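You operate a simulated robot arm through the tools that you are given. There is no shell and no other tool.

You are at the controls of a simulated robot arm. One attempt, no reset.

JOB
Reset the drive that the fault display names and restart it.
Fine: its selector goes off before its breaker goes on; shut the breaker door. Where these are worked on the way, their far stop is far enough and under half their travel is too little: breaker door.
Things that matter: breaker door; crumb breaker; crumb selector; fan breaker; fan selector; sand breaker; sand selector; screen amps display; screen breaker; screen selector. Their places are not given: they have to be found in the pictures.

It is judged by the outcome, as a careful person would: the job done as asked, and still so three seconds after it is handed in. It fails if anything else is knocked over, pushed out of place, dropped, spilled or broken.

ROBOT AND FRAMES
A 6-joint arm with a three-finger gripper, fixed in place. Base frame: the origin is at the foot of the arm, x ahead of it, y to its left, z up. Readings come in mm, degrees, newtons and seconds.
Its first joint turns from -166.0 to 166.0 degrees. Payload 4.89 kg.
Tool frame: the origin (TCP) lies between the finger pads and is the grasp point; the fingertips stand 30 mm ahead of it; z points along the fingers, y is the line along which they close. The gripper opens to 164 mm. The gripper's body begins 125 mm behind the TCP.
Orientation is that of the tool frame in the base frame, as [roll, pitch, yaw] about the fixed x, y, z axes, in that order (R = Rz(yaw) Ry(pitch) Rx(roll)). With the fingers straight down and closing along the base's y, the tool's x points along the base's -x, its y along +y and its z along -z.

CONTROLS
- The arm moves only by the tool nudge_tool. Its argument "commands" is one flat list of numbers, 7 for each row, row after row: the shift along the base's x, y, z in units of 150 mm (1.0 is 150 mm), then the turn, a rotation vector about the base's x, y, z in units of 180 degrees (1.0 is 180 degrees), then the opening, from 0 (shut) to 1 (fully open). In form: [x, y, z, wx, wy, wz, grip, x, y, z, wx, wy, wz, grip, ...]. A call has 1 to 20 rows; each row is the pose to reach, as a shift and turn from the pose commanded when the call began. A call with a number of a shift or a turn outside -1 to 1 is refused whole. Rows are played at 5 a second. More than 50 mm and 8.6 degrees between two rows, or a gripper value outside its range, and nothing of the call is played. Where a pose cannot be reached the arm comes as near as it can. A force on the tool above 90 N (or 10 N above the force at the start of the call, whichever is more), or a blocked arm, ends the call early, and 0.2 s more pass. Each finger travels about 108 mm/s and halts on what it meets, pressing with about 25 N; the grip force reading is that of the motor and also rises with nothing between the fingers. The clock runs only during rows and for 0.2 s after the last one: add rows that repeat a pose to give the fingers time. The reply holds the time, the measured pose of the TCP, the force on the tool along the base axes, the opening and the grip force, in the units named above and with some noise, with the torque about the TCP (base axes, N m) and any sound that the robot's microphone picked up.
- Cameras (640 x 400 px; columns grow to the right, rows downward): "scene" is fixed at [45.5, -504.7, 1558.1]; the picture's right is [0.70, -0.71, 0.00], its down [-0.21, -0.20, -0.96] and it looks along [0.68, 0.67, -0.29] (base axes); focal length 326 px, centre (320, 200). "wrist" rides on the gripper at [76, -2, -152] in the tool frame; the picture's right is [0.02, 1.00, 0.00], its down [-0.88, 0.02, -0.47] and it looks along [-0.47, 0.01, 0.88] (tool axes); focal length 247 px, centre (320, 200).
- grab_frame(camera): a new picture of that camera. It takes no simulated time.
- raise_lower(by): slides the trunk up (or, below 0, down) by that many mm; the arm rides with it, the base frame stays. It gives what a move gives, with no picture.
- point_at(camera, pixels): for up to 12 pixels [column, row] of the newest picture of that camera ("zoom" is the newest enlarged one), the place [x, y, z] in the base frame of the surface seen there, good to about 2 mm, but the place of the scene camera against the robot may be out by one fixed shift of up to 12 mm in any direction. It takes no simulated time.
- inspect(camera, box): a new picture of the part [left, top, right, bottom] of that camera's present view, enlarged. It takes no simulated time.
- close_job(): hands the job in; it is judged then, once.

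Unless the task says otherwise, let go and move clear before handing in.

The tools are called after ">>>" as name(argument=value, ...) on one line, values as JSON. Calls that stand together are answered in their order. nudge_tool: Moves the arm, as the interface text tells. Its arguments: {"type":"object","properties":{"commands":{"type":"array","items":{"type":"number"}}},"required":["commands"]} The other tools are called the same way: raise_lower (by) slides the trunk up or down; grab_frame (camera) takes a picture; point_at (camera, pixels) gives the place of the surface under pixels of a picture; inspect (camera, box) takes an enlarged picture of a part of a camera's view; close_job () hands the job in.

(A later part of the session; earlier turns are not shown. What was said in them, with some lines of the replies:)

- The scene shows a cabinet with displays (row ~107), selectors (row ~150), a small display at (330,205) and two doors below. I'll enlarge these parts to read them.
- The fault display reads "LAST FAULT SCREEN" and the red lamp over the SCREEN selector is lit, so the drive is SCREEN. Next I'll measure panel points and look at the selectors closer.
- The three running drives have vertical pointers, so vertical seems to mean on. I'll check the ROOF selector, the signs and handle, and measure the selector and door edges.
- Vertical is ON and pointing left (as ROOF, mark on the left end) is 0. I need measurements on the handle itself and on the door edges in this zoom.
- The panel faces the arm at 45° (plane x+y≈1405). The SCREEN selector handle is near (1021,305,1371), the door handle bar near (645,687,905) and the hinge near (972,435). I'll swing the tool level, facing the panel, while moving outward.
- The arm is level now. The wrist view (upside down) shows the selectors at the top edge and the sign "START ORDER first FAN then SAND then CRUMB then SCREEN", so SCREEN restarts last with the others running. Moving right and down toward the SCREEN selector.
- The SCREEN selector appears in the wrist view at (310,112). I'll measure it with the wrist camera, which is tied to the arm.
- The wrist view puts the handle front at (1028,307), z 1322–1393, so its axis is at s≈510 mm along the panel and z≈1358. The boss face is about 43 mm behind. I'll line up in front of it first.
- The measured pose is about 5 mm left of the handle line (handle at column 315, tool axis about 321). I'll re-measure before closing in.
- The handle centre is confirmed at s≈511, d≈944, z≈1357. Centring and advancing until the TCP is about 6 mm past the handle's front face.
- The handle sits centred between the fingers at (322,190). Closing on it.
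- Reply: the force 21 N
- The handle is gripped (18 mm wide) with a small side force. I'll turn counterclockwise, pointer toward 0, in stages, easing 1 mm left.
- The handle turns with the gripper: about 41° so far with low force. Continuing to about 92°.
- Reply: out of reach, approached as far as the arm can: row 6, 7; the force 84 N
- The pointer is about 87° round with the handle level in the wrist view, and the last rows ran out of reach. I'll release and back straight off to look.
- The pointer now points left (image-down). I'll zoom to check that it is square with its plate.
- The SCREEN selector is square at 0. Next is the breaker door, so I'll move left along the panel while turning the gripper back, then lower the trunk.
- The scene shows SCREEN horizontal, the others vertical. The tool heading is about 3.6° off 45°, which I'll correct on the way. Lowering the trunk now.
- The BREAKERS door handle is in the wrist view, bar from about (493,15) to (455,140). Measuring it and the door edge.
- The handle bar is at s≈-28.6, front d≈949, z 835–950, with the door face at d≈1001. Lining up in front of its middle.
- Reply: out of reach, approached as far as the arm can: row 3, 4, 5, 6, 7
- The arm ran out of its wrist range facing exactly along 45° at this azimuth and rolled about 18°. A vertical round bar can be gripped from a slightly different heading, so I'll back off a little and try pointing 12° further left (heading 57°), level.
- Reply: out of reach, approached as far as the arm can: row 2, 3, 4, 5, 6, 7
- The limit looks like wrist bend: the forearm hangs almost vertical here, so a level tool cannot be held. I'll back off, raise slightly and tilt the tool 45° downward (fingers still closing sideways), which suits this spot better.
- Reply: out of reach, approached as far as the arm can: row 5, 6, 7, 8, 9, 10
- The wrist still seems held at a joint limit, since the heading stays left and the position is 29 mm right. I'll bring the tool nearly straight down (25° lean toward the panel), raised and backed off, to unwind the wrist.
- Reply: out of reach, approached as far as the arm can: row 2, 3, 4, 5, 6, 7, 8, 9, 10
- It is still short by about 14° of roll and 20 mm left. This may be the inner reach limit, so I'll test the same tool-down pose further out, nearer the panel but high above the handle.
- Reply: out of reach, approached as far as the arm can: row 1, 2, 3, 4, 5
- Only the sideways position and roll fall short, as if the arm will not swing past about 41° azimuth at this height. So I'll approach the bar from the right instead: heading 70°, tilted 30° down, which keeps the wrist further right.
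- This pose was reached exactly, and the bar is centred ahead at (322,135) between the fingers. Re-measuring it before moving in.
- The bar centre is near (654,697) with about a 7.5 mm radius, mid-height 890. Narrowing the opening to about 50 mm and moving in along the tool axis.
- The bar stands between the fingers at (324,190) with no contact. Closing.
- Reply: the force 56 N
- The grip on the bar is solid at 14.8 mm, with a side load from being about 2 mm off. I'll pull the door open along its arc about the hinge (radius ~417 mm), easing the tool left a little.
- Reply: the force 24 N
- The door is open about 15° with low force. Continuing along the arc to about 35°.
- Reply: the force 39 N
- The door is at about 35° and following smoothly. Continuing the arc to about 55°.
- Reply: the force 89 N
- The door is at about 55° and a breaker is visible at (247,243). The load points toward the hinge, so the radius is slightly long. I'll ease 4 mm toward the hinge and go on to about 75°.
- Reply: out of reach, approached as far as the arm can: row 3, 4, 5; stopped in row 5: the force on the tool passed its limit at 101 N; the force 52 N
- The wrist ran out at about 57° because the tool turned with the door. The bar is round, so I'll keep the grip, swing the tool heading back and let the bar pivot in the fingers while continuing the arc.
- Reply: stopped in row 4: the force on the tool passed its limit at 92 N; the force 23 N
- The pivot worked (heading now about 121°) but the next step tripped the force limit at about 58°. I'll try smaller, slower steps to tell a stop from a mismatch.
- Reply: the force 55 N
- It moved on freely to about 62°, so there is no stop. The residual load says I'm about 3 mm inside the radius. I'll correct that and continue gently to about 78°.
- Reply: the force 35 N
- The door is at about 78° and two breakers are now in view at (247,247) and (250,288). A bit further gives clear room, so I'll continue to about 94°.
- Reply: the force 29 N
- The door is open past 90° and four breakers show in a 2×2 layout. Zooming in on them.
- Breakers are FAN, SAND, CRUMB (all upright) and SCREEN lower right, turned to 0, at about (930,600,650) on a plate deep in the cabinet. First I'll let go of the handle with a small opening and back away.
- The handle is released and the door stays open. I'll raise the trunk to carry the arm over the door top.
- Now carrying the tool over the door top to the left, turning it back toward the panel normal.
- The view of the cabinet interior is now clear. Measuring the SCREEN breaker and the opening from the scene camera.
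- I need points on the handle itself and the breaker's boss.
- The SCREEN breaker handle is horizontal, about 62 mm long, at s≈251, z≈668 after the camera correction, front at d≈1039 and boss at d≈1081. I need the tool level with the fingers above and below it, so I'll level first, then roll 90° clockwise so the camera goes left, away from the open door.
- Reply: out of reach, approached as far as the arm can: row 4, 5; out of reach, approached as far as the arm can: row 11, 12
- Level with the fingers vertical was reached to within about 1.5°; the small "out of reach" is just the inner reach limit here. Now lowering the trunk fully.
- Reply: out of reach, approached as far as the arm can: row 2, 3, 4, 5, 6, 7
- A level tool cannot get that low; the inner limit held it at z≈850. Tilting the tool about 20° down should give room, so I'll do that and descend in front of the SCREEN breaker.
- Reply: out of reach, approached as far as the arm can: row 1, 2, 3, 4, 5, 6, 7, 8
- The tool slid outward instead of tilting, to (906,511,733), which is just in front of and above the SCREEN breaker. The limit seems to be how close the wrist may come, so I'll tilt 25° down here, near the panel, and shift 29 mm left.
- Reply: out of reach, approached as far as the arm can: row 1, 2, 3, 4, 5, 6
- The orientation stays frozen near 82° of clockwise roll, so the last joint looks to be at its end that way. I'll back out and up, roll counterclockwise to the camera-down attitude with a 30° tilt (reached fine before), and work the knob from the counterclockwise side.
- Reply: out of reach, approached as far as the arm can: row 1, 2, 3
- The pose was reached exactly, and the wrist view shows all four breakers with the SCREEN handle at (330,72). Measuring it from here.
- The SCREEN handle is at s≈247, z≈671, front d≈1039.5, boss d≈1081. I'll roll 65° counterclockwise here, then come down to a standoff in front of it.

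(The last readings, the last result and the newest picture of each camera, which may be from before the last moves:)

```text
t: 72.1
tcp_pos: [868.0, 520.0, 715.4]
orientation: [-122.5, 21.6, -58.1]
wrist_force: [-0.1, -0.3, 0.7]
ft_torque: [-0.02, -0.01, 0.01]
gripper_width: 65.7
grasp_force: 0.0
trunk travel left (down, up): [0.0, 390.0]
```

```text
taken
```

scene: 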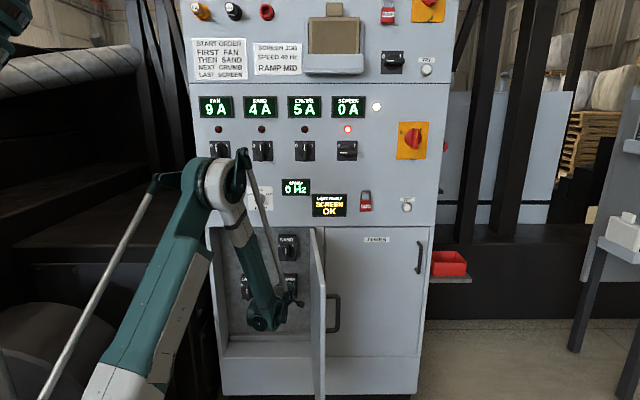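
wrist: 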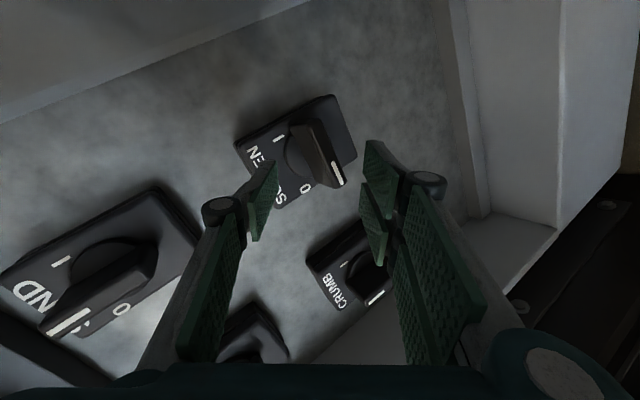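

Everything was reached. The SCREEN handle is ahead at (320,155), about 25° off the finger direction as planned. Checking its coordinates from here.

>>> point_at(camera="wrist", pixels=[[308, 135], [322, 160], [335, 180], [338, 172], [318, 145], [300, 150], [330, 185], [345, 170]])

>>> inspect(camera="wrist", box=[220, 80, 400, 260])

```text
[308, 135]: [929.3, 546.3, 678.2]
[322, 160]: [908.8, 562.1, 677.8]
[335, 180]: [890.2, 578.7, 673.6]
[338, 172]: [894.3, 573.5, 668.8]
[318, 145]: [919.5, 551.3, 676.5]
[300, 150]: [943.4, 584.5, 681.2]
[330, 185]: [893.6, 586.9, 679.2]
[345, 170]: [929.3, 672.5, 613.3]
```

```text
2.22 times, centred on (310, 170) of wrist
```

zoom: 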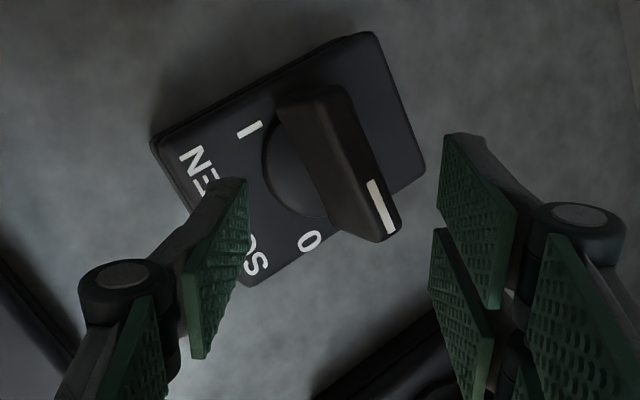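

Coordinates agree. Moving in along the tool axis to surround the handle.

>>> nudge_tool(commands=[0.07, 0.068, -0.057, 0, 0, 0, 0.4, 0.14, 0.136, -0.115, 0, 0, 0, 0.4, 0.21, 0.204, -0.172, 0, 0, 0, 0.4, 0.28, 0.271, -0.229, 0, 0, 0, 0.4, 0.28, 0.271, -0.229, 0, 0, 0, 0.4])

>>> grab_frame(camera="wrist")

```text
t: 73.3
tcp_pos: [908.9, 557.8, 681.6]
orientation: [-122.5, 21.4, -58.1]
wrist_force: [-0.4, -0.4, -0.2]
ft_torque: [-0.03, 0.03, -0.02]
gripper_width: 65.5
grasp_force: 0.1
trunk travel left (down, up): [0.0, 390.0]
```

```text
taken
```

wrist: 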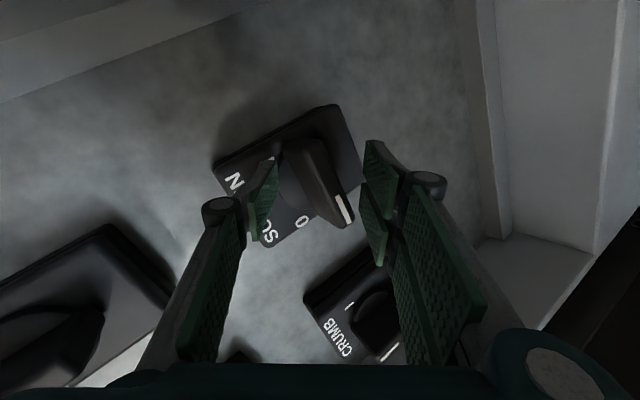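

The handle is between the fingers without contact. Closing; the pads should start turning the handle their way.

>>> nudge_tool(commands=[0, 0, 0, 0, 0, 0, 0.28, 0, 0, 0, 0, 0, 0, 0.2, 0, 0, 0, 0, 0, 0, 0.12, 0, 0, 0, 0, 0, 0, 0.08, 0, 0, 0, 0, 0, 0, 0.08])

>>> grab_frame(camera="wrist")

```text
t: 74.5
tcp_pos: [908.1, 557.0, 679.7]
orientation: [-122.7, 21.5, -58.0]
wrist_force: [-39.2, -14.2, -38.4]
ft_torque: [-0.02, 0.07, 0.02]
gripper_width: 29.8
grasp_force: 45.6
trunk travel left (down, up): [0.0, 390.0]
```

```text
taken
```

wrist: 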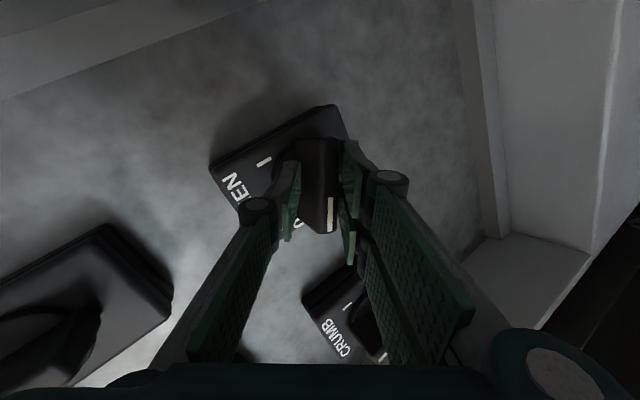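

The squeeze already turned the handle toward the finger direction (pointer now at (330,215)). Rolling clockwise about the tool axis in stages.

>>> nudge_tool(commands=[-0.012, -0.006, -0.012, 0.0276, 0.0276, -0.0226, 0.05, -0.012, -0.006, -0.012, 0.0553, 0.0553, -0.0451, 0.05, -0.012, -0.006, -0.012, 0.0829, 0.0829, -0.0677, 0.05, -0.012, -0.006, -0.012, 0.1106, 0.1106, -0.0903, 0.05])

>>> grab_frame(camera="wrist")

```text
t: 75.5
tcp_pos: [905.3, 557.3, 678.9]
orientation: [-137.3, 47.0, -83.2]
wrist_force: [-50.6, -7.4, -36.5]
ft_torque: [0.44, -0.15, 0.44]
gripper_width: 24.6
grasp_force: 45.3
trunk travel left (down, up): [0.0, 390.0]
```

```text
taken
```

wrist: 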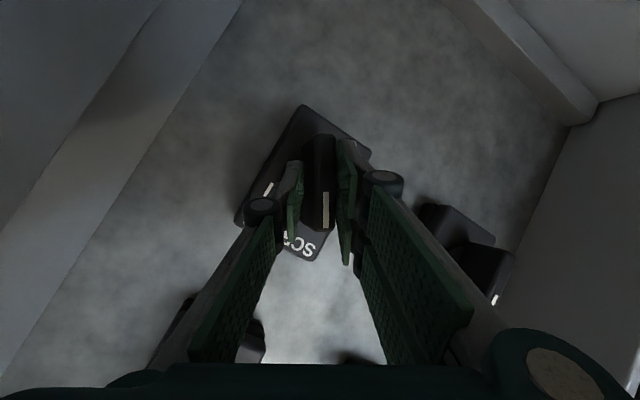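

The handle keeps following (opening down to 24.6 mm). Easing 2 mm along the load and finishing the roll to upright.

>>> nudge_tool(commands=[-0.019, 0, -0.013, 0.0276, 0.0276, -0.0226, 0.05, -0.019, 0, -0.013, 0.0553, 0.0553, -0.0451, 0.05, -0.019, 0, -0.013, 0.0829, 0.0829, -0.0677, 0.05, -0.019, 0, -0.013, 0.1106, 0.1106, -0.0903, 0.05, -0.019, 0, -0.013, 0.1106, 0.1106, -0.0903, 0.05])

>>> grab_frame(camera="wrist")

>>> grab_frame(camera="scene")

```text
t: 76.7
tcp_pos: [905.8, 558.0, 677.6]
orientation: [179.9, 60.1, -135.2]
wrist_force: [-8.2, 23.9, 2.7]
ft_torque: [0.0, 0.25, 0.4]
gripper_width: 17.9
grasp_force: 44.8
trunk travel left (down, up): [0.0, 390.0]
```

```text
taken
```

wrist: 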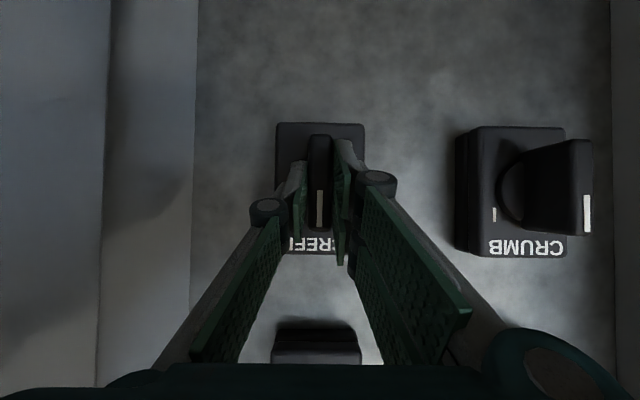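

```text
taken
```

scene: 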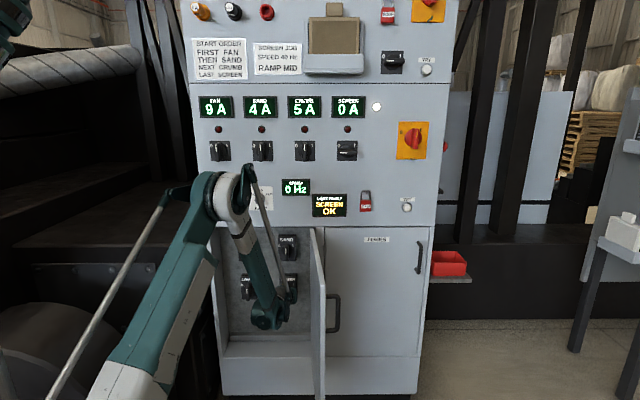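

The breaker handle is upright (grip 17.9 mm, fully parallel) and the red SCREEN lamp at (347,129) has gone out. Releasing and backing out along the tool axis.

>>> nudge_tool(commands=[0, 0, 0, 0, 0, 0, 0.15, 0, 0, 0, 0, 0, 0, 0.3, 0, 0, 0, 0, 0, 0, 0.3, -0.1, -0.1, 0.083, 0, 0, 0, 0.3, -0.2, -0.2, 0.166, 0, 0, 0, 0.3, -0.3, -0.3, 0.25, 0, 0, 0, 0.3, -0.45, -0.45, 0.4, 0, 0, 0, 0.3, -0.6, -0.6, 0.6, 0, 0, 0, 0.3, -0.65, -0.65, 0.8, 0, 0, 0, 0.3])

>>> grab_frame(camera="wrist")

>>> inspect(camera="scene", box=[195, 90, 375, 220])

```text
t: 78.7
tcp_pos: [806.0, 458.4, 797.4]
orientation: [179.9, 60.0, -134.9]
wrist_force: [1.9, 0.7, -0.5]
ft_torque: [0.09, 0.02, 0.06]
gripper_width: 49.1
grasp_force: 0.0
trunk travel left (down, up): [0.0, 390.0]
```

```text
taken
```

wrist: 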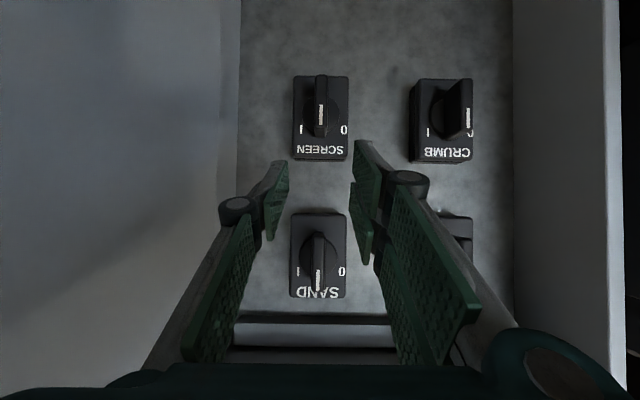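

```text
3.08 times, centred on (285, 155) of scene
```

zoom: 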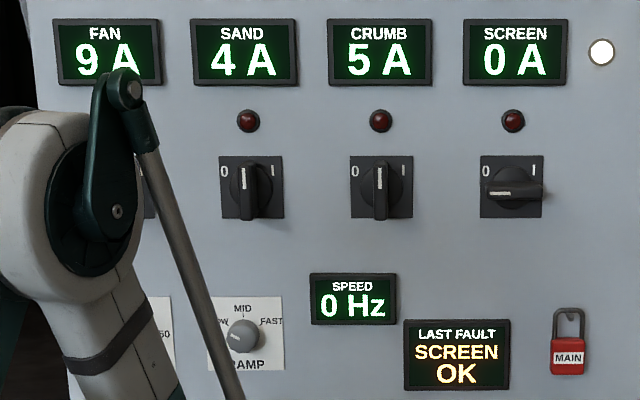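

SCREEN breaker is at I, the lamp is out, and the other breakers and selectors are untouched. Next I shut the door from its outer side, so I'll raise the trunk, pass over the door top with the fingers closed, and turn left.

>>> raise_lower(by=320)

>>> nudge_tool(commands=[-0.02, -0.16, 0, 0, 0, 0.022, 0.2, -0.04, -0.32, 0, 0, 0, 0.044, 0.1, -0.05, -0.48, 0, 0, 0, 0.067, 0, -0.05, -0.64, 0, 0, 0, 0.089, 0, -0.05, -0.78, 0, 0, 0, 0.111, 0])

>>> nudge_tool(commands=[-0.02, -0.16, 0, 0, 0, 0.022, 0, -0.04, -0.32, 0, 0, 0, 0.044, 0, -0.05, -0.48, 0, 0, 0, 0.067, 0, -0.05, -0.64, 0, 0, 0, 0.089, 0, -0.05, -0.78, 0, 0, 0, 0.111, 0])

>>> nudge_tool(commands=[-0.01, -0.16, 0, 0, 0, 0.022, 0, -0.02, -0.32, 0, 0, 0, 0.044, 0, -0.03, -0.48, 0, 0, 0, 0.067, 0, -0.04, -0.6, 0, 0, 0, 0.089, 0, -0.04, -0.7, 0, 0, 0, 0.111, 0, -0.04, -0.7, 0, 0, 0, 0.111, 0])

>>> grab_frame(camera="scene")

>>> grab_frame(camera="wrist")

```text
t: 81.8
tcp_pos: [806.9, 458.6, 1118.5]
orientation: [179.9, 60.2, -135.0]
wrist_force: [-0.4, 0.1, -0.2]
ft_torque: [0.04, 0.0, -0.01]
gripper_width: 49.2
grasp_force: 0.0
trunk travel left (down, up): [-320.0, 70.0]
```

```text
t: 83.0
tcp_pos: [798.1, 342.5, 1118.6]
orientation: [-180.0, 60.1, -114.9]
wrist_force: [0.2, -0.2, 0.7]
ft_torque: [-0.09, 0.0, -0.07]
gripper_width: 0.0
grasp_force: 24.9
trunk travel left (down, up): [-320.0, 70.0]
```

```text
t: 84.2
tcp_pos: [790.4, 224.7, 1117.9]
orientation: [180.0, 60.1, -94.9]
wrist_force: [-1.0, 0.5, 1.0]
ft_torque: [-0.06, -0.01, -0.05]
gripper_width: 0.0
grasp_force: 25.0
trunk travel left (down, up): [-320.0, 70.0]
```

```text
t: 85.6
tcp_pos: [784.7, 118.4, 1117.3]
orientation: [179.9, 60.0, -75.1]
wrist_force: [0.2, -0.3, -0.6]
ft_torque: [0.03, 0.02, 0.02]
gripper_width: 0.2
grasp_force: 24.9
trunk travel left (down, up): [-320.0, 70.0]
```

```text
taken
```

scene: 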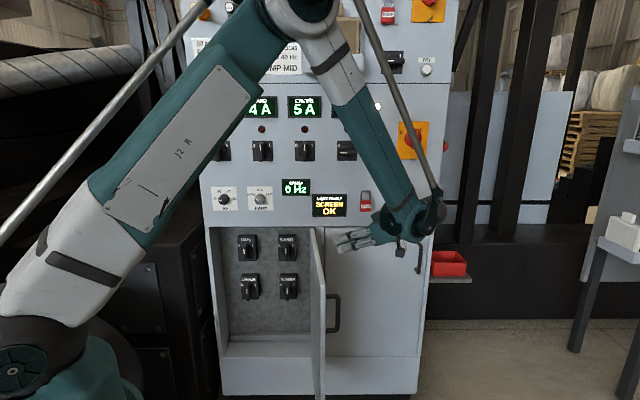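

```text
taken
```

wrist: 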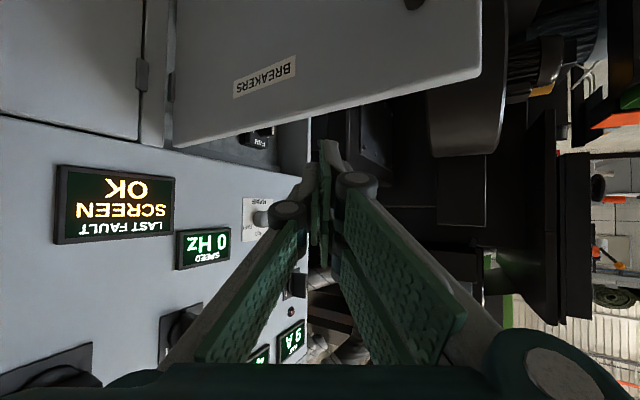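

The tool is on the outer side of the open door with fingers closed, tips about 38 mm from the door face and clear of the handle. Lowering to door mid-height.

>>> raise_lower(by=-230)

>>> grab_frame(camera="wrist")

>>> grab_frame(camera="scene")

```text
t: 88.0
tcp_pos: [784.8, 118.0, 888.9]
orientation: [179.8, 60.0, -75.2]
wrist_force: [-0.8, 0.2, -0.2]
ft_torque: [0.03, -0.02, -0.04]
gripper_width: 0.2
grasp_force: 24.4
trunk travel left (down, up): [-90.0, 300.0]
```

```text
taken
```

wrist: 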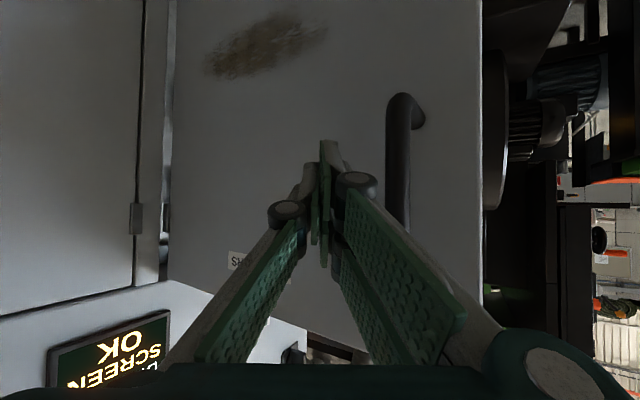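

```text
taken
```

scene: 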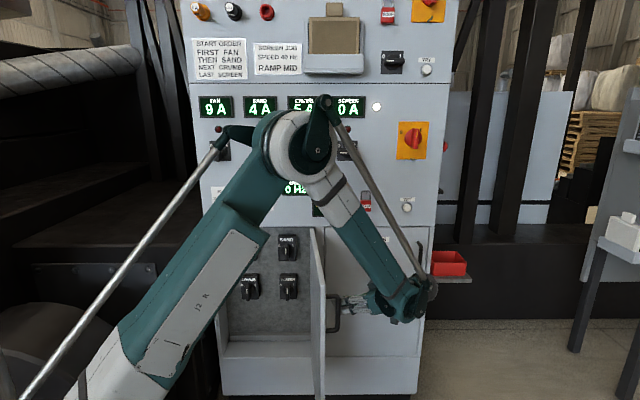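

The view is clear: the fingertips face the door's outer side near (322,250), the handle well to the right at (398,150). I'll lower the trunk the rest of the way for reach, then push the door shut about 310 mm from the hinge.

>>> raise_lower(by=-85)

>>> nudge_tool(commands=[0.047, 0.127, 0.28, 0, 0, 0, 0, 0.1, 0.253, 0.567, 0, 0, 0, 0, 0.022, 0.337, 0.567, 0, 0, 0, 0, -0.092, 0.431, 0.567, 0, 0, -0.0094, 0, -0.22, 0.563, 0.567, 0, 0, -0.021, 0, -0.343, 0.698, 0.567, 0, 0, -0.0333, 0, -0.449, 0.847, 0.567, 0, 0, -0.045, 0])

>>> grab_frame(camera="scene")

>>> grab_frame(camera="wrist")

```text
t: 89.3
tcp_pos: [784.2, 119.7, 804.8]
orientation: [179.8, 60.2, -75.0]
wrist_force: [0.0, 0.0, 0.6]
ft_torque: [-0.03, -0.01, 0.01]
gripper_width: 0.2
grasp_force: 24.3
trunk travel left (down, up): [-5.0, 385.0]
```

```text
t: 90.9
tcp_pos: [717.4, 245.1, 887.5]
orientation: [179.9, 60.1, -83.3]
wrist_force: [0.5, -1.2, -0.4]
ft_torque: [0.21, 0.12, 0.15]
gripper_width: 0.1
grasp_force: 24.8
trunk travel left (down, up): [-5.0, 385.0]
```

```text
taken
```

scene: 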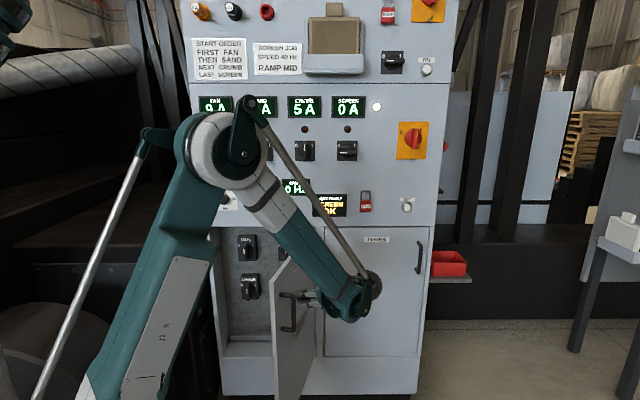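

```text
taken
```

wrist: 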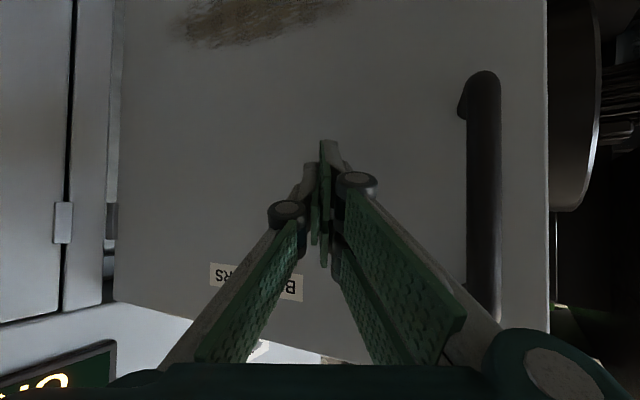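

The door is swinging closed with the push (about 75°). Continuing.

>>> nudge_tool(commands=[-0.094, 0.157, 0, 0, 0, -0.0117, 0, -0.174, 0.321, 0, 0, 0, -0.0233, 0, -0.24, 0.492, 0, 0, 0, -0.0356, 0, -0.289, 0.667, 0, 0, 0, -0.0472, 0, -0.323, 0.846, 0, 0, 0, -0.0589, 0, -0.34, 0.989, 0, 0, 0, -0.0683, 0])

>>> grab_frame(camera="scene")

```text
t: 92.3
tcp_pos: [666.0, 393.3, 888.6]
orientation: [179.9, 60.1, -95.5]
wrist_force: [-0.6, -0.6, 0.1]
ft_torque: [0.05, 0.0, 0.06]
gripper_width: 0.0
grasp_force: 24.6
trunk travel left (down, up): [-5.0, 385.0]
```

```text
taken
```

scene: 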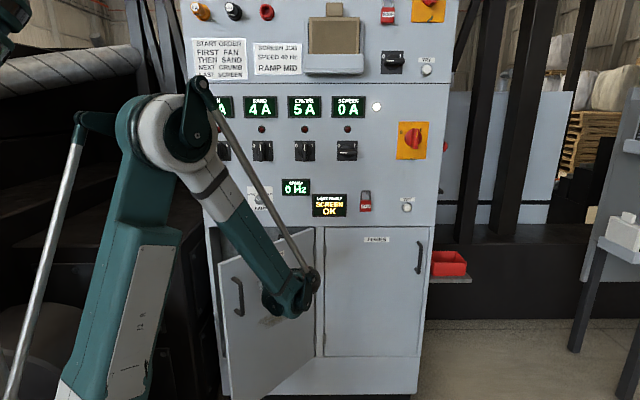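

The door is at about 45° and the push is light. Continuing.

>>> nudge_tool(commands=[-0.007, 0.218, 0, 0, 0, -0.0144, 0, 0.007, 0.397, 0, 0, 0, -0.0261, 0, 0.035, 0.576, 0, 0, 0, -0.0378, 0, 0.077, 0.751, 0, 0, 0, -0.05, 0, 0.137, 0.922, 0, 0, 0, -0.0617, 0])

>>> grab_frame(camera="scene")

```text
t: 93.5
tcp_pos: [686.9, 531.7, 890.4]
orientation: [-180.0, 60.1, -106.6]
wrist_force: [0.1, -1.2, 0.6]
ft_torque: [0.07, 0.03, 0.07]
gripper_width: 0.0
grasp_force: 25.0
trunk travel left (down, up): [-5.0, 385.0]
```

```text
taken
```

scene: 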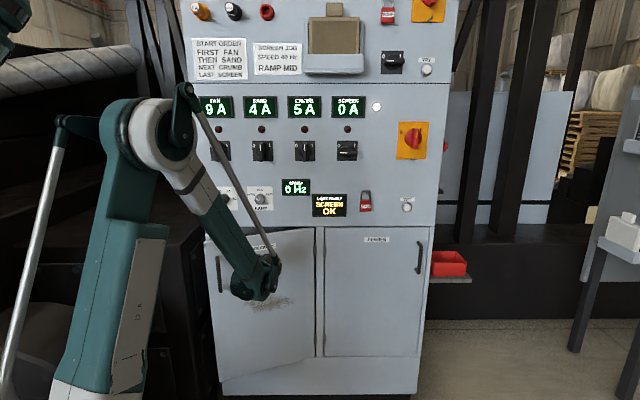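

About 20° left. Finishing the push slowly until contact load shows the door is against its frame.

>>> nudge_tool(commands=[0.073, 0.163, 0, 0, 0, -0.0117, 0, 0.159, 0.32, 0, 0, 0, -0.0233, 0, 0.259, 0.468, 0, 0, 0, -0.0356, 0, 0.325, 0.553, 0, 0, 0, -0.044, 0, 0.372, 0.607, 0, 0, 0, -0.0472, 0, 0.395, 0.631, 0, 0, 0, -0.0472, 0, 0.415, 0.65, 0, 0, 0, -0.0472, 0])

>>> grab_frame(camera="scene")

>>> grab_frame(camera="wrist")

```text
t: 95.0
tcp_pos: [741.6, 622.5, 887.3]
orientation: [179.8, 59.9, -114.9]
wrist_force: [-18.6, -27.9, 6.0]
ft_torque: [0.63, -0.32, 0.27]
gripper_width: 0.0
grasp_force: 25.2
trunk travel left (down, up): [-5.0, 385.0]
stopped in row 7: the force on the tool passed its limit at 104 N (the readings are from after the stop); the commanded pose is now the measured one
```

```text
taken
```

scene: 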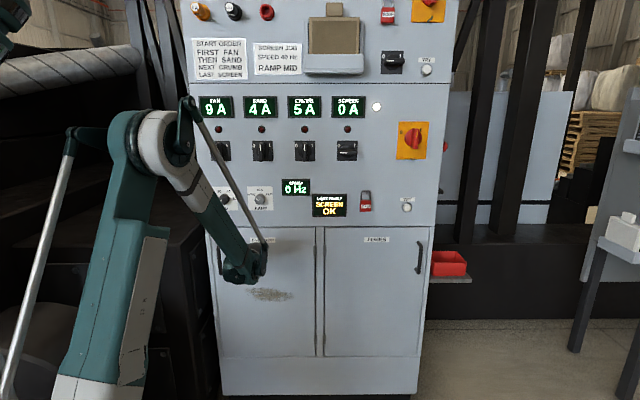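

```text
taken
```

wrist: 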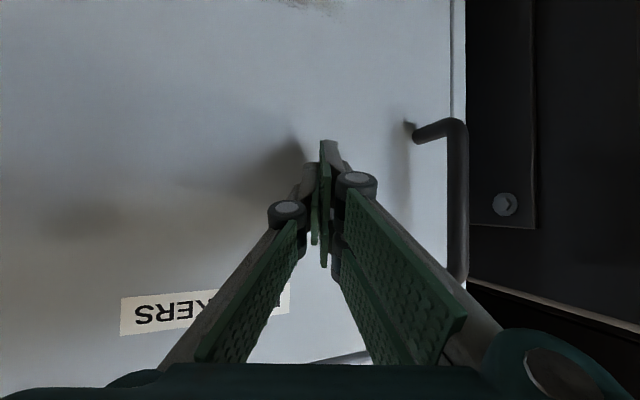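

The push met firm resistance with the door face flush in both views. Backing off straight and checking the door plane.

>>> nudge_tool(commands=[-0.15, -0.15, 0, 0, 0, 0, 0, -0.35, -0.35, 0, 0, 0, 0, 0, -0.55, -0.55, 0, 0, 0, 0, 0, -0.7, -0.7, 0, 0, 0, 0, 0, -0.7, -0.7, 0, 0, 0, 0, 0])

>>> grab_frame(camera="wrist")

>>> inspect(camera="scene", box=[195, 215, 345, 365])

>>> point_at(camera="scene", pixels=[[230, 340], [214, 240], [305, 340], [305, 240], [335, 340], [225, 320], [216, 300], [300, 380]])

```text
t: 96.2
tcp_pos: [637.3, 517.8, 888.9]
orientation: [179.9, 59.8, -115.0]
wrist_force: [0.5, 0.5, 0.1]
ft_torque: [0.01, 0.02, 0.03]
gripper_width: 0.0
grasp_force: 24.7
trunk travel left (down, up): [-5.0, 385.0]
```

```text
taken
```

wrist: 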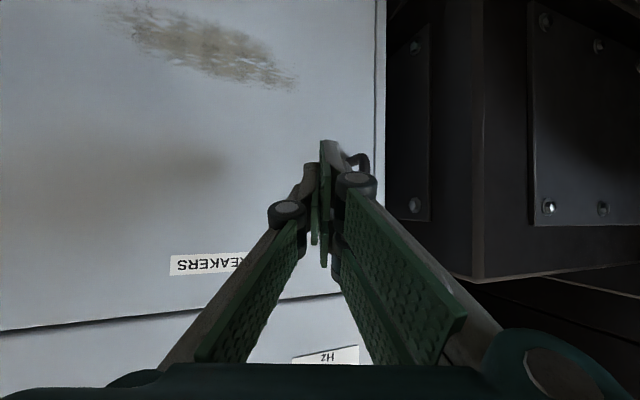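

```text
2.67 times, centred on (270, 290) of scene
```

zoom: 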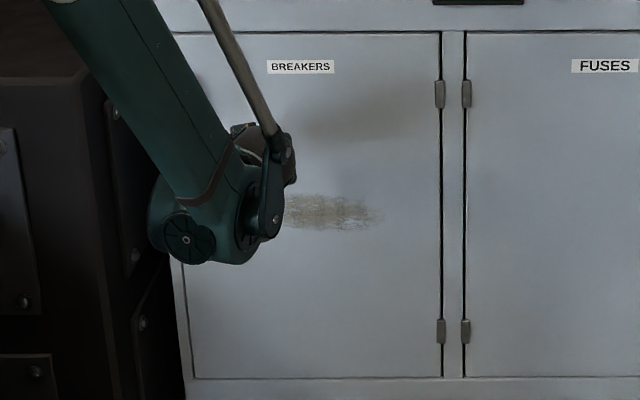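

```text
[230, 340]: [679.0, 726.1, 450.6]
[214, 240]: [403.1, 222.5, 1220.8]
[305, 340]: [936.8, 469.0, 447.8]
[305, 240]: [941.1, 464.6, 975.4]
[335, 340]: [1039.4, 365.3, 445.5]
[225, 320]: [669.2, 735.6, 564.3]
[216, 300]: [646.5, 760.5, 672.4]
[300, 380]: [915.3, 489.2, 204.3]
```

The door is flush; its points match the first measurement within 1 mm. Now for the SCREEN selector: raising the trunk, then moving right and up while levelling and rolling 65° counterclockwise.

>>> raise_lower(by=270)

>>> nudge_tool(commands=[0.18, -0.15, 0.11, 0, 0, -0.028, 0, 0.36, -0.31, 0.22, 0, 0, -0.056, 0.1, 0.54, -0.46, 0.33, 0, 0, -0.083, 0.2, 0.72, -0.615, 0.443, 0, 0, -0.111, 0.3])

>>> nudge_tool(commands=[0.18, -0.15, 0.11, 0.0295, -0.0295, 0, 0.4, 0.36, -0.31, 0.22, 0.059, -0.059, 0, 0.4, 0.54, -0.46, 0.33, 0.0884, -0.0884, 0, 0.4, 0.72, -0.615, 0.443, 0.1179, -0.1179, 0, 0.4])

>>> nudge_tool(commands=[0.09, -0.08, 0.055, -0.0319, -0.0319, 0, 0.4, 0.18, -0.15, 0.11, -0.0639, -0.0639, 0, 0.4, 0.27, -0.23, 0.165, -0.0958, -0.0958, 0, 0.4, 0.36, -0.31, 0.22, -0.1277, -0.1277, 0, 0.4, 0.45, -0.385, 0.275, -0.1596, -0.1596, 0, 0.4, 0.54, -0.46, 0.33, -0.1916, -0.1916, 0, 0.4, 0.63, -0.54, 0.385, -0.2235, -0.2235, 0, 0.4, 0.72, -0.615, 0.443, -0.2554, -0.2554, 0, 0.4, 0.72, -0.615, 0.443, -0.2554, -0.2554, 0, 0.4])

>>> grab_frame(camera="wrist")

>>> grab_frame(camera="scene")

```text
t: 98.9
tcp_pos: [637.3, 519.4, 1158.2]
orientation: [179.9, 59.8, -115.0]
wrist_force: [0.0, 0.8, -0.3]
ft_torque: [-0.04, -0.04, -0.02]
gripper_width: 0.0
grasp_force: 24.7
trunk travel left (down, up): [-275.0, 115.0]
```

```text
t: 99.9
tcp_pos: [746.6, 426.6, 1226.7]
orientation: [179.8, 59.8, -135.0]
wrist_force: [0.6, 0.4, 0.7]
ft_torque: [0.01, 0.02, 0.02]
gripper_width: 49.3
grasp_force: 0.1
trunk travel left (down, up): [-275.0, 115.0]
```

```text
t: 100.9
tcp_pos: [853.6, 333.4, 1294.0]
orientation: [-142.8, 89.9, -97.7]
wrist_force: [-0.6, -0.2, 0.6]
ft_torque: [-0.06, 0.05, -0.09]
gripper_width: 65.7
grasp_force: 0.0
trunk travel left (down, up): [-275.0, 115.0]
```

```text
t: 102.9
tcp_pos: [961.5, 241.1, 1359.0]
orientation: [-90.2, 24.8, -45.2]
wrist_force: [0.2, 0.3, -0.2]
ft_torque: [0.01, 0.02, -0.01]
gripper_width: 65.8
grasp_force: 0.0
trunk travel left (down, up): [-275.0, 115.0]
```

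```text
taken
```

wrist: 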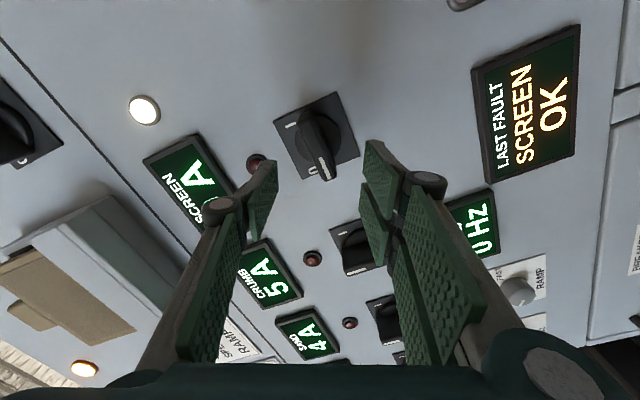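

```text
taken
```

scene: 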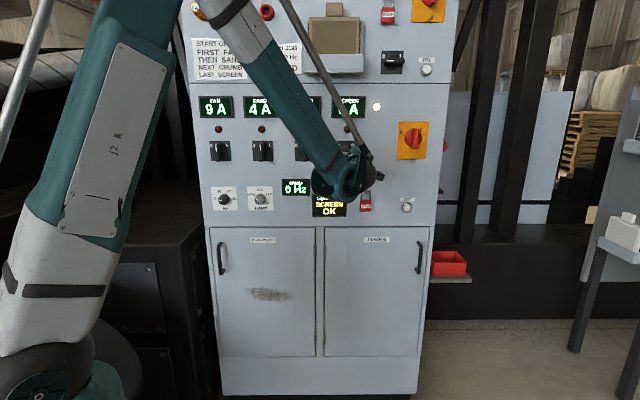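

The tool is lined up: handle at (320,150), tool axis s≈509, z≈1359. Advancing 98 mm straight in.

>>> nudge_tool(commands=[0.12, 0.12, 0, 0, 0, 0, 0.4, 0.24, 0.24, 0, 0, 0, 0, 0.4, 0.36, 0.36, 0, 0, 0, 0, 0.4, 0.464, 0.464, 0, 0, 0, 0, 0.4, 0.464, 0.464, 0, 0, 0, 0, 0.4])

>>> grab_frame(camera="wrist")

```text
t: 104.1
tcp_pos: [1033.7, 313.8, 1359.0]
orientation: [-90.2, 25.0, -45.2]
wrist_force: [0.0, 0.7, -0.2]
ft_torque: [0.02, -0.01, -0.01]
gripper_width: 65.3
grasp_force: 0.0
trunk travel left (down, up): [-275.0, 115.0]
```

```text
taken
```

wrist: 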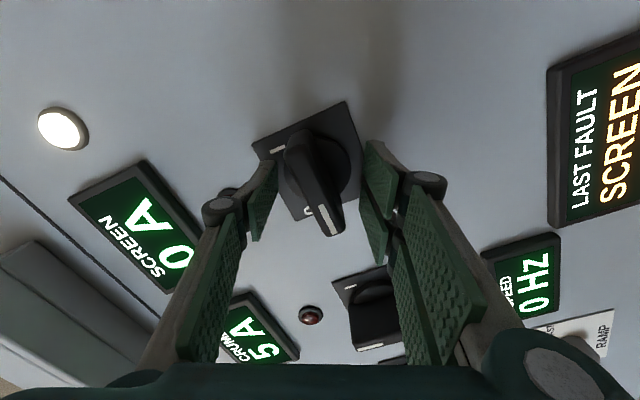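

The handle is between the fingers with no contact. Closing onto it.

>>> nudge_tool(commands=[0, 0, 0, 0, 0, 0, 0.28, 0, 0, 0, 0, 0, 0, 0.18, 0, 0, 0, 0, 0, 0, 0.1, 0, 0, 0, 0, 0, 0, 0.05, 0, 0, 0, 0, 0, 0, 0.05])

>>> grab_frame(camera="wrist")

```text
t: 105.3
tcp_pos: [1032.7, 311.6, 1359.4]
orientation: [-90.1, 25.0, -45.4]
wrist_force: [26.5, -1.2, 34.4]
ft_torque: [0.46, -0.44, -1.0]
gripper_width: 18.1
grasp_force: 44.5
trunk travel left (down, up): [-275.0, 115.0]
```

```text
taken
```

wrist: 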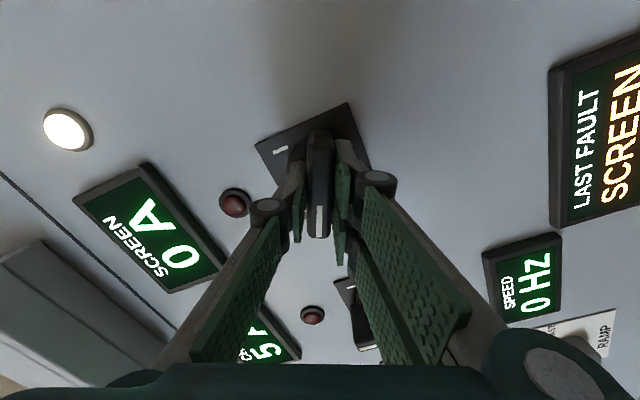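

The handle aligned with the pads (18.1 mm). Rolling clockwise 65° to bring it upright at I.

>>> nudge_tool(commands=[0.005, -0.005, 0.005, 0.0319, 0.0319, 0, 0.05, 0.005, -0.005, 0.005, 0.0639, 0.0639, 0, 0.05, 0.005, -0.005, 0.005, 0.0958, 0.0958, 0, 0.05, 0.005, -0.005, 0.005, 0.1277, 0.1277, 0, 0.05, 0.005, -0.005, 0.005, 0.1596, 0.1596, 0, 0.05, 0.005, -0.005, 0.005, 0.1916, 0.1916, 0, 0.05, 0.005, -0.005, 0.005, 0.2235, 0.2235, 0, 0.05, 0.005, -0.005, 0.005, 0.2554, 0.2554, 0, 0.05, 0.005, -0.005, 0.005, 0.2574, 0.2574, 0, 0.05])

>>> grab_frame(camera="wrist")

>>> grab_frame(camera="scene")

```text
t: 107.3
tcp_pos: [1030.8, 311.5, 1359.0]
orientation: [104.8, 89.4, 149.9]
wrist_force: [23.3, -0.7, 31.3]
ft_torque: [0.0, -0.82, -0.44]
gripper_width: 17.7
grasp_force: 44.5
trunk travel left (down, up): [-275.0, 115.0]
```

```text
taken
```

wrist: 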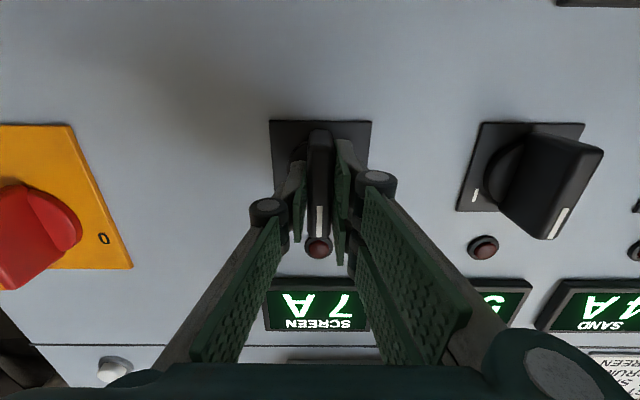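

```text
taken
```

scene: 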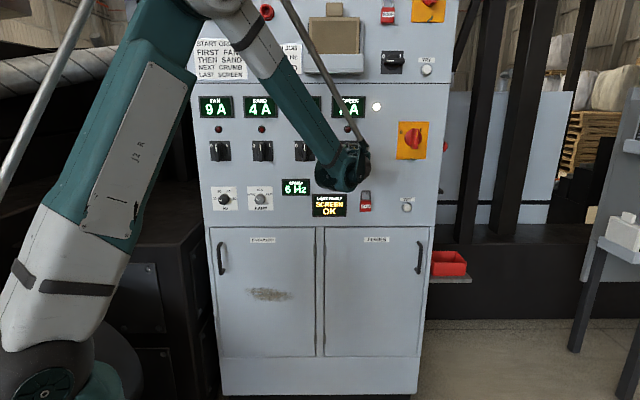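

SCREEN now shows 7 A and the speed display has left 0 Hz, so the drive has restarted with its handle upright. Releasing and backing straight out.

>>> nudge_tool(commands=[0, 0, 0, 0, 0, 0, 0.15, 0, 0, 0, 0, 0, 0, 0.35, 0, 0, 0, 0, 0, 0, 0.45, 0, 0, 0, 0, 0, 0, 0.45, -0.15, -0.15, 0, 0, 0, 0, 0.45, -0.3, -0.3, 0, 0, 0, 0, 0.45, -0.45, -0.45, 0, 0, 0, 0, 0.45, -0.65, -0.65, 0, 0, 0, 0, 0.45, -0.85, -0.85, 0, 0, 0, 0, 0.45])

>>> grab_frame(camera="wrist")

>>> inspect(camera="scene", box=[190, 80, 450, 230])

```text
t: 109.3
tcp_pos: [905.0, 182.2, 1358.0]
orientation: [112.7, 89.4, 157.8]
wrist_force: [1.8, 1.2, -0.6]
ft_torque: [0.06, -0.05, 0.06]
gripper_width: 74.0
grasp_force: 0.2
trunk travel left (down, up): [-275.0, 115.0]
```

```text
taken
```

wrist: 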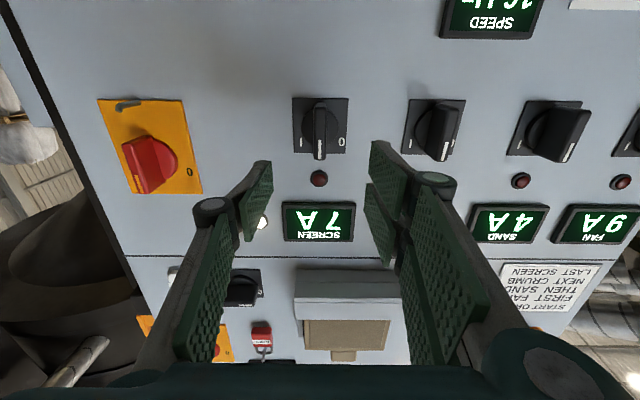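

```text
2.46 times, centred on (320, 155) of scene
```

zoom: 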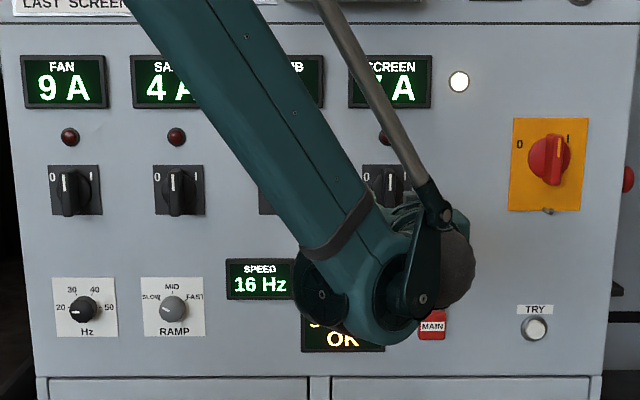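

SCREEN shows 7 A, its lamp is off and the speed is ramping (16 Hz). I'll move the arm clear and watch that it holds.

>>> nudge_tool(commands=[-0.2, 0.1, 0.1, 0, 0, 0, 0.45, -0.4, 0.2, 0.2, 0, 0, 0, 0.45, -0.6, 0.3, 0.3, 0, 0, 0, 0.45, -0.8, 0.4, 0.4, 0, 0, 0, 0.45, -1, 0.5, 0.5, 0, 0, 0, 0.45, -1, 0.5, 0.5, 0, 0, 0, 0.45, -1, 0.5, 0.5, 0, 0, 0, 0.45, -1, 0.5, 0.5, 0, 0, 0, 0.45, -1, 0.5, 0.5, 0, 0, 0, 0.45])

>>> nudge_tool(commands=[-0.2, 0.1, 0.1, 0, 0, 0, 0.45, -0.4, 0.2, 0.2, 0, 0, 0, 0.45, -0.6, 0.3, 0.3, 0, 0, 0, 0.45, -0.8, 0.4, 0.4, 0, 0, 0, 0.45, -0.8, 0.4, 0.4, 0, 0, 0, 0.45, -0.8, 0.4, 0.4, 0, 0, 0, 0.45, -0.8, 0.4, 0.4, 0, 0, 0, 0.45, -0.8, 0.4, 0.4, 0, 0, 0, 0.45])

>>> grab_frame(camera="scene")

>>> inspect(camera="scene", box=[190, 80, 450, 230])

```text
t: 111.3
tcp_pos: [754.9, 260.1, 1433.0]
orientation: [108.0, 89.4, 153.1]
wrist_force: [-0.5, 1.0, 0.7]
ft_torque: [0.0, 0.0, 0.03]
gripper_width: 73.9
grasp_force: 0.1
trunk travel left (down, up): [-275.0, 115.0]
```

```text
t: 113.1
tcp_pos: [636.8, 317.8, 1492.6]
orientation: [108.1, 89.5, 153.3]
wrist_force: [0.0, 0.5, -1.0]
ft_torque: [0.02, -0.01, 0.03]
gripper_width: 73.8
grasp_force: 0.0
trunk travel left (down, up): [-275.0, 115.0]
```

```text
taken
```

scene: 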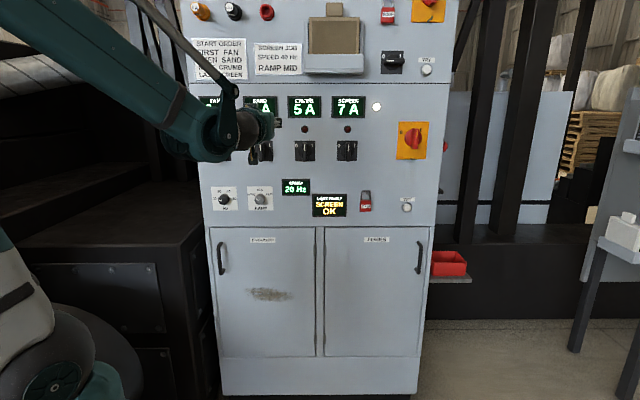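

```text
2.46 times, centred on (320, 155) of scene
```

zoom: 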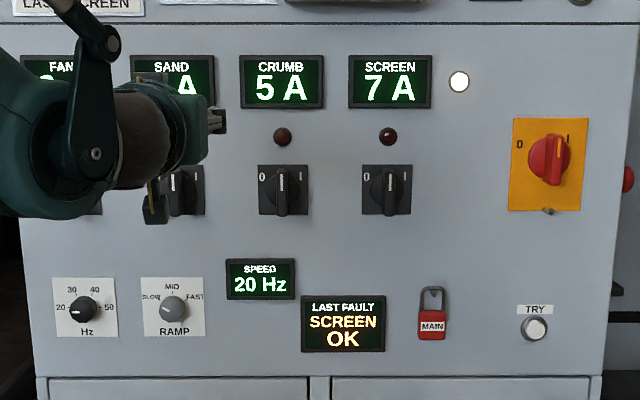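

SCREEN holds at 7 A and 20 Hz with its lamp off, its selector upright and the door shut. The arm is clear, so I'm handing in.

>>> close_job()

```text
The job is handed in.
```

The fault display named SCREEN, and that drive has been reset and is running again. It showed 7 A and 20 Hz, with its fault lamp out, when I handed in.

- **Order:** I turned the SCREEN selector off first and then opened the breaker door past 90°. I switched the SCREEN breaker on, shut the door and turned the selector back on.
- **Door:** it sits flush again; its measured points match the first reading to within about 1 mm.
- **Other drives:** I left the FAN, SAND and CRUMB breakers and selectors alone, and nothing was knocked over or moved out of place.
- **Speed and ramp dials:** I did not touch these. A card on the panel says "SCREEN JOB SPEED 40 Hz RAMP MID", while the dials are at 20 Hz and SLOW. The job did not ask for them to be changed.
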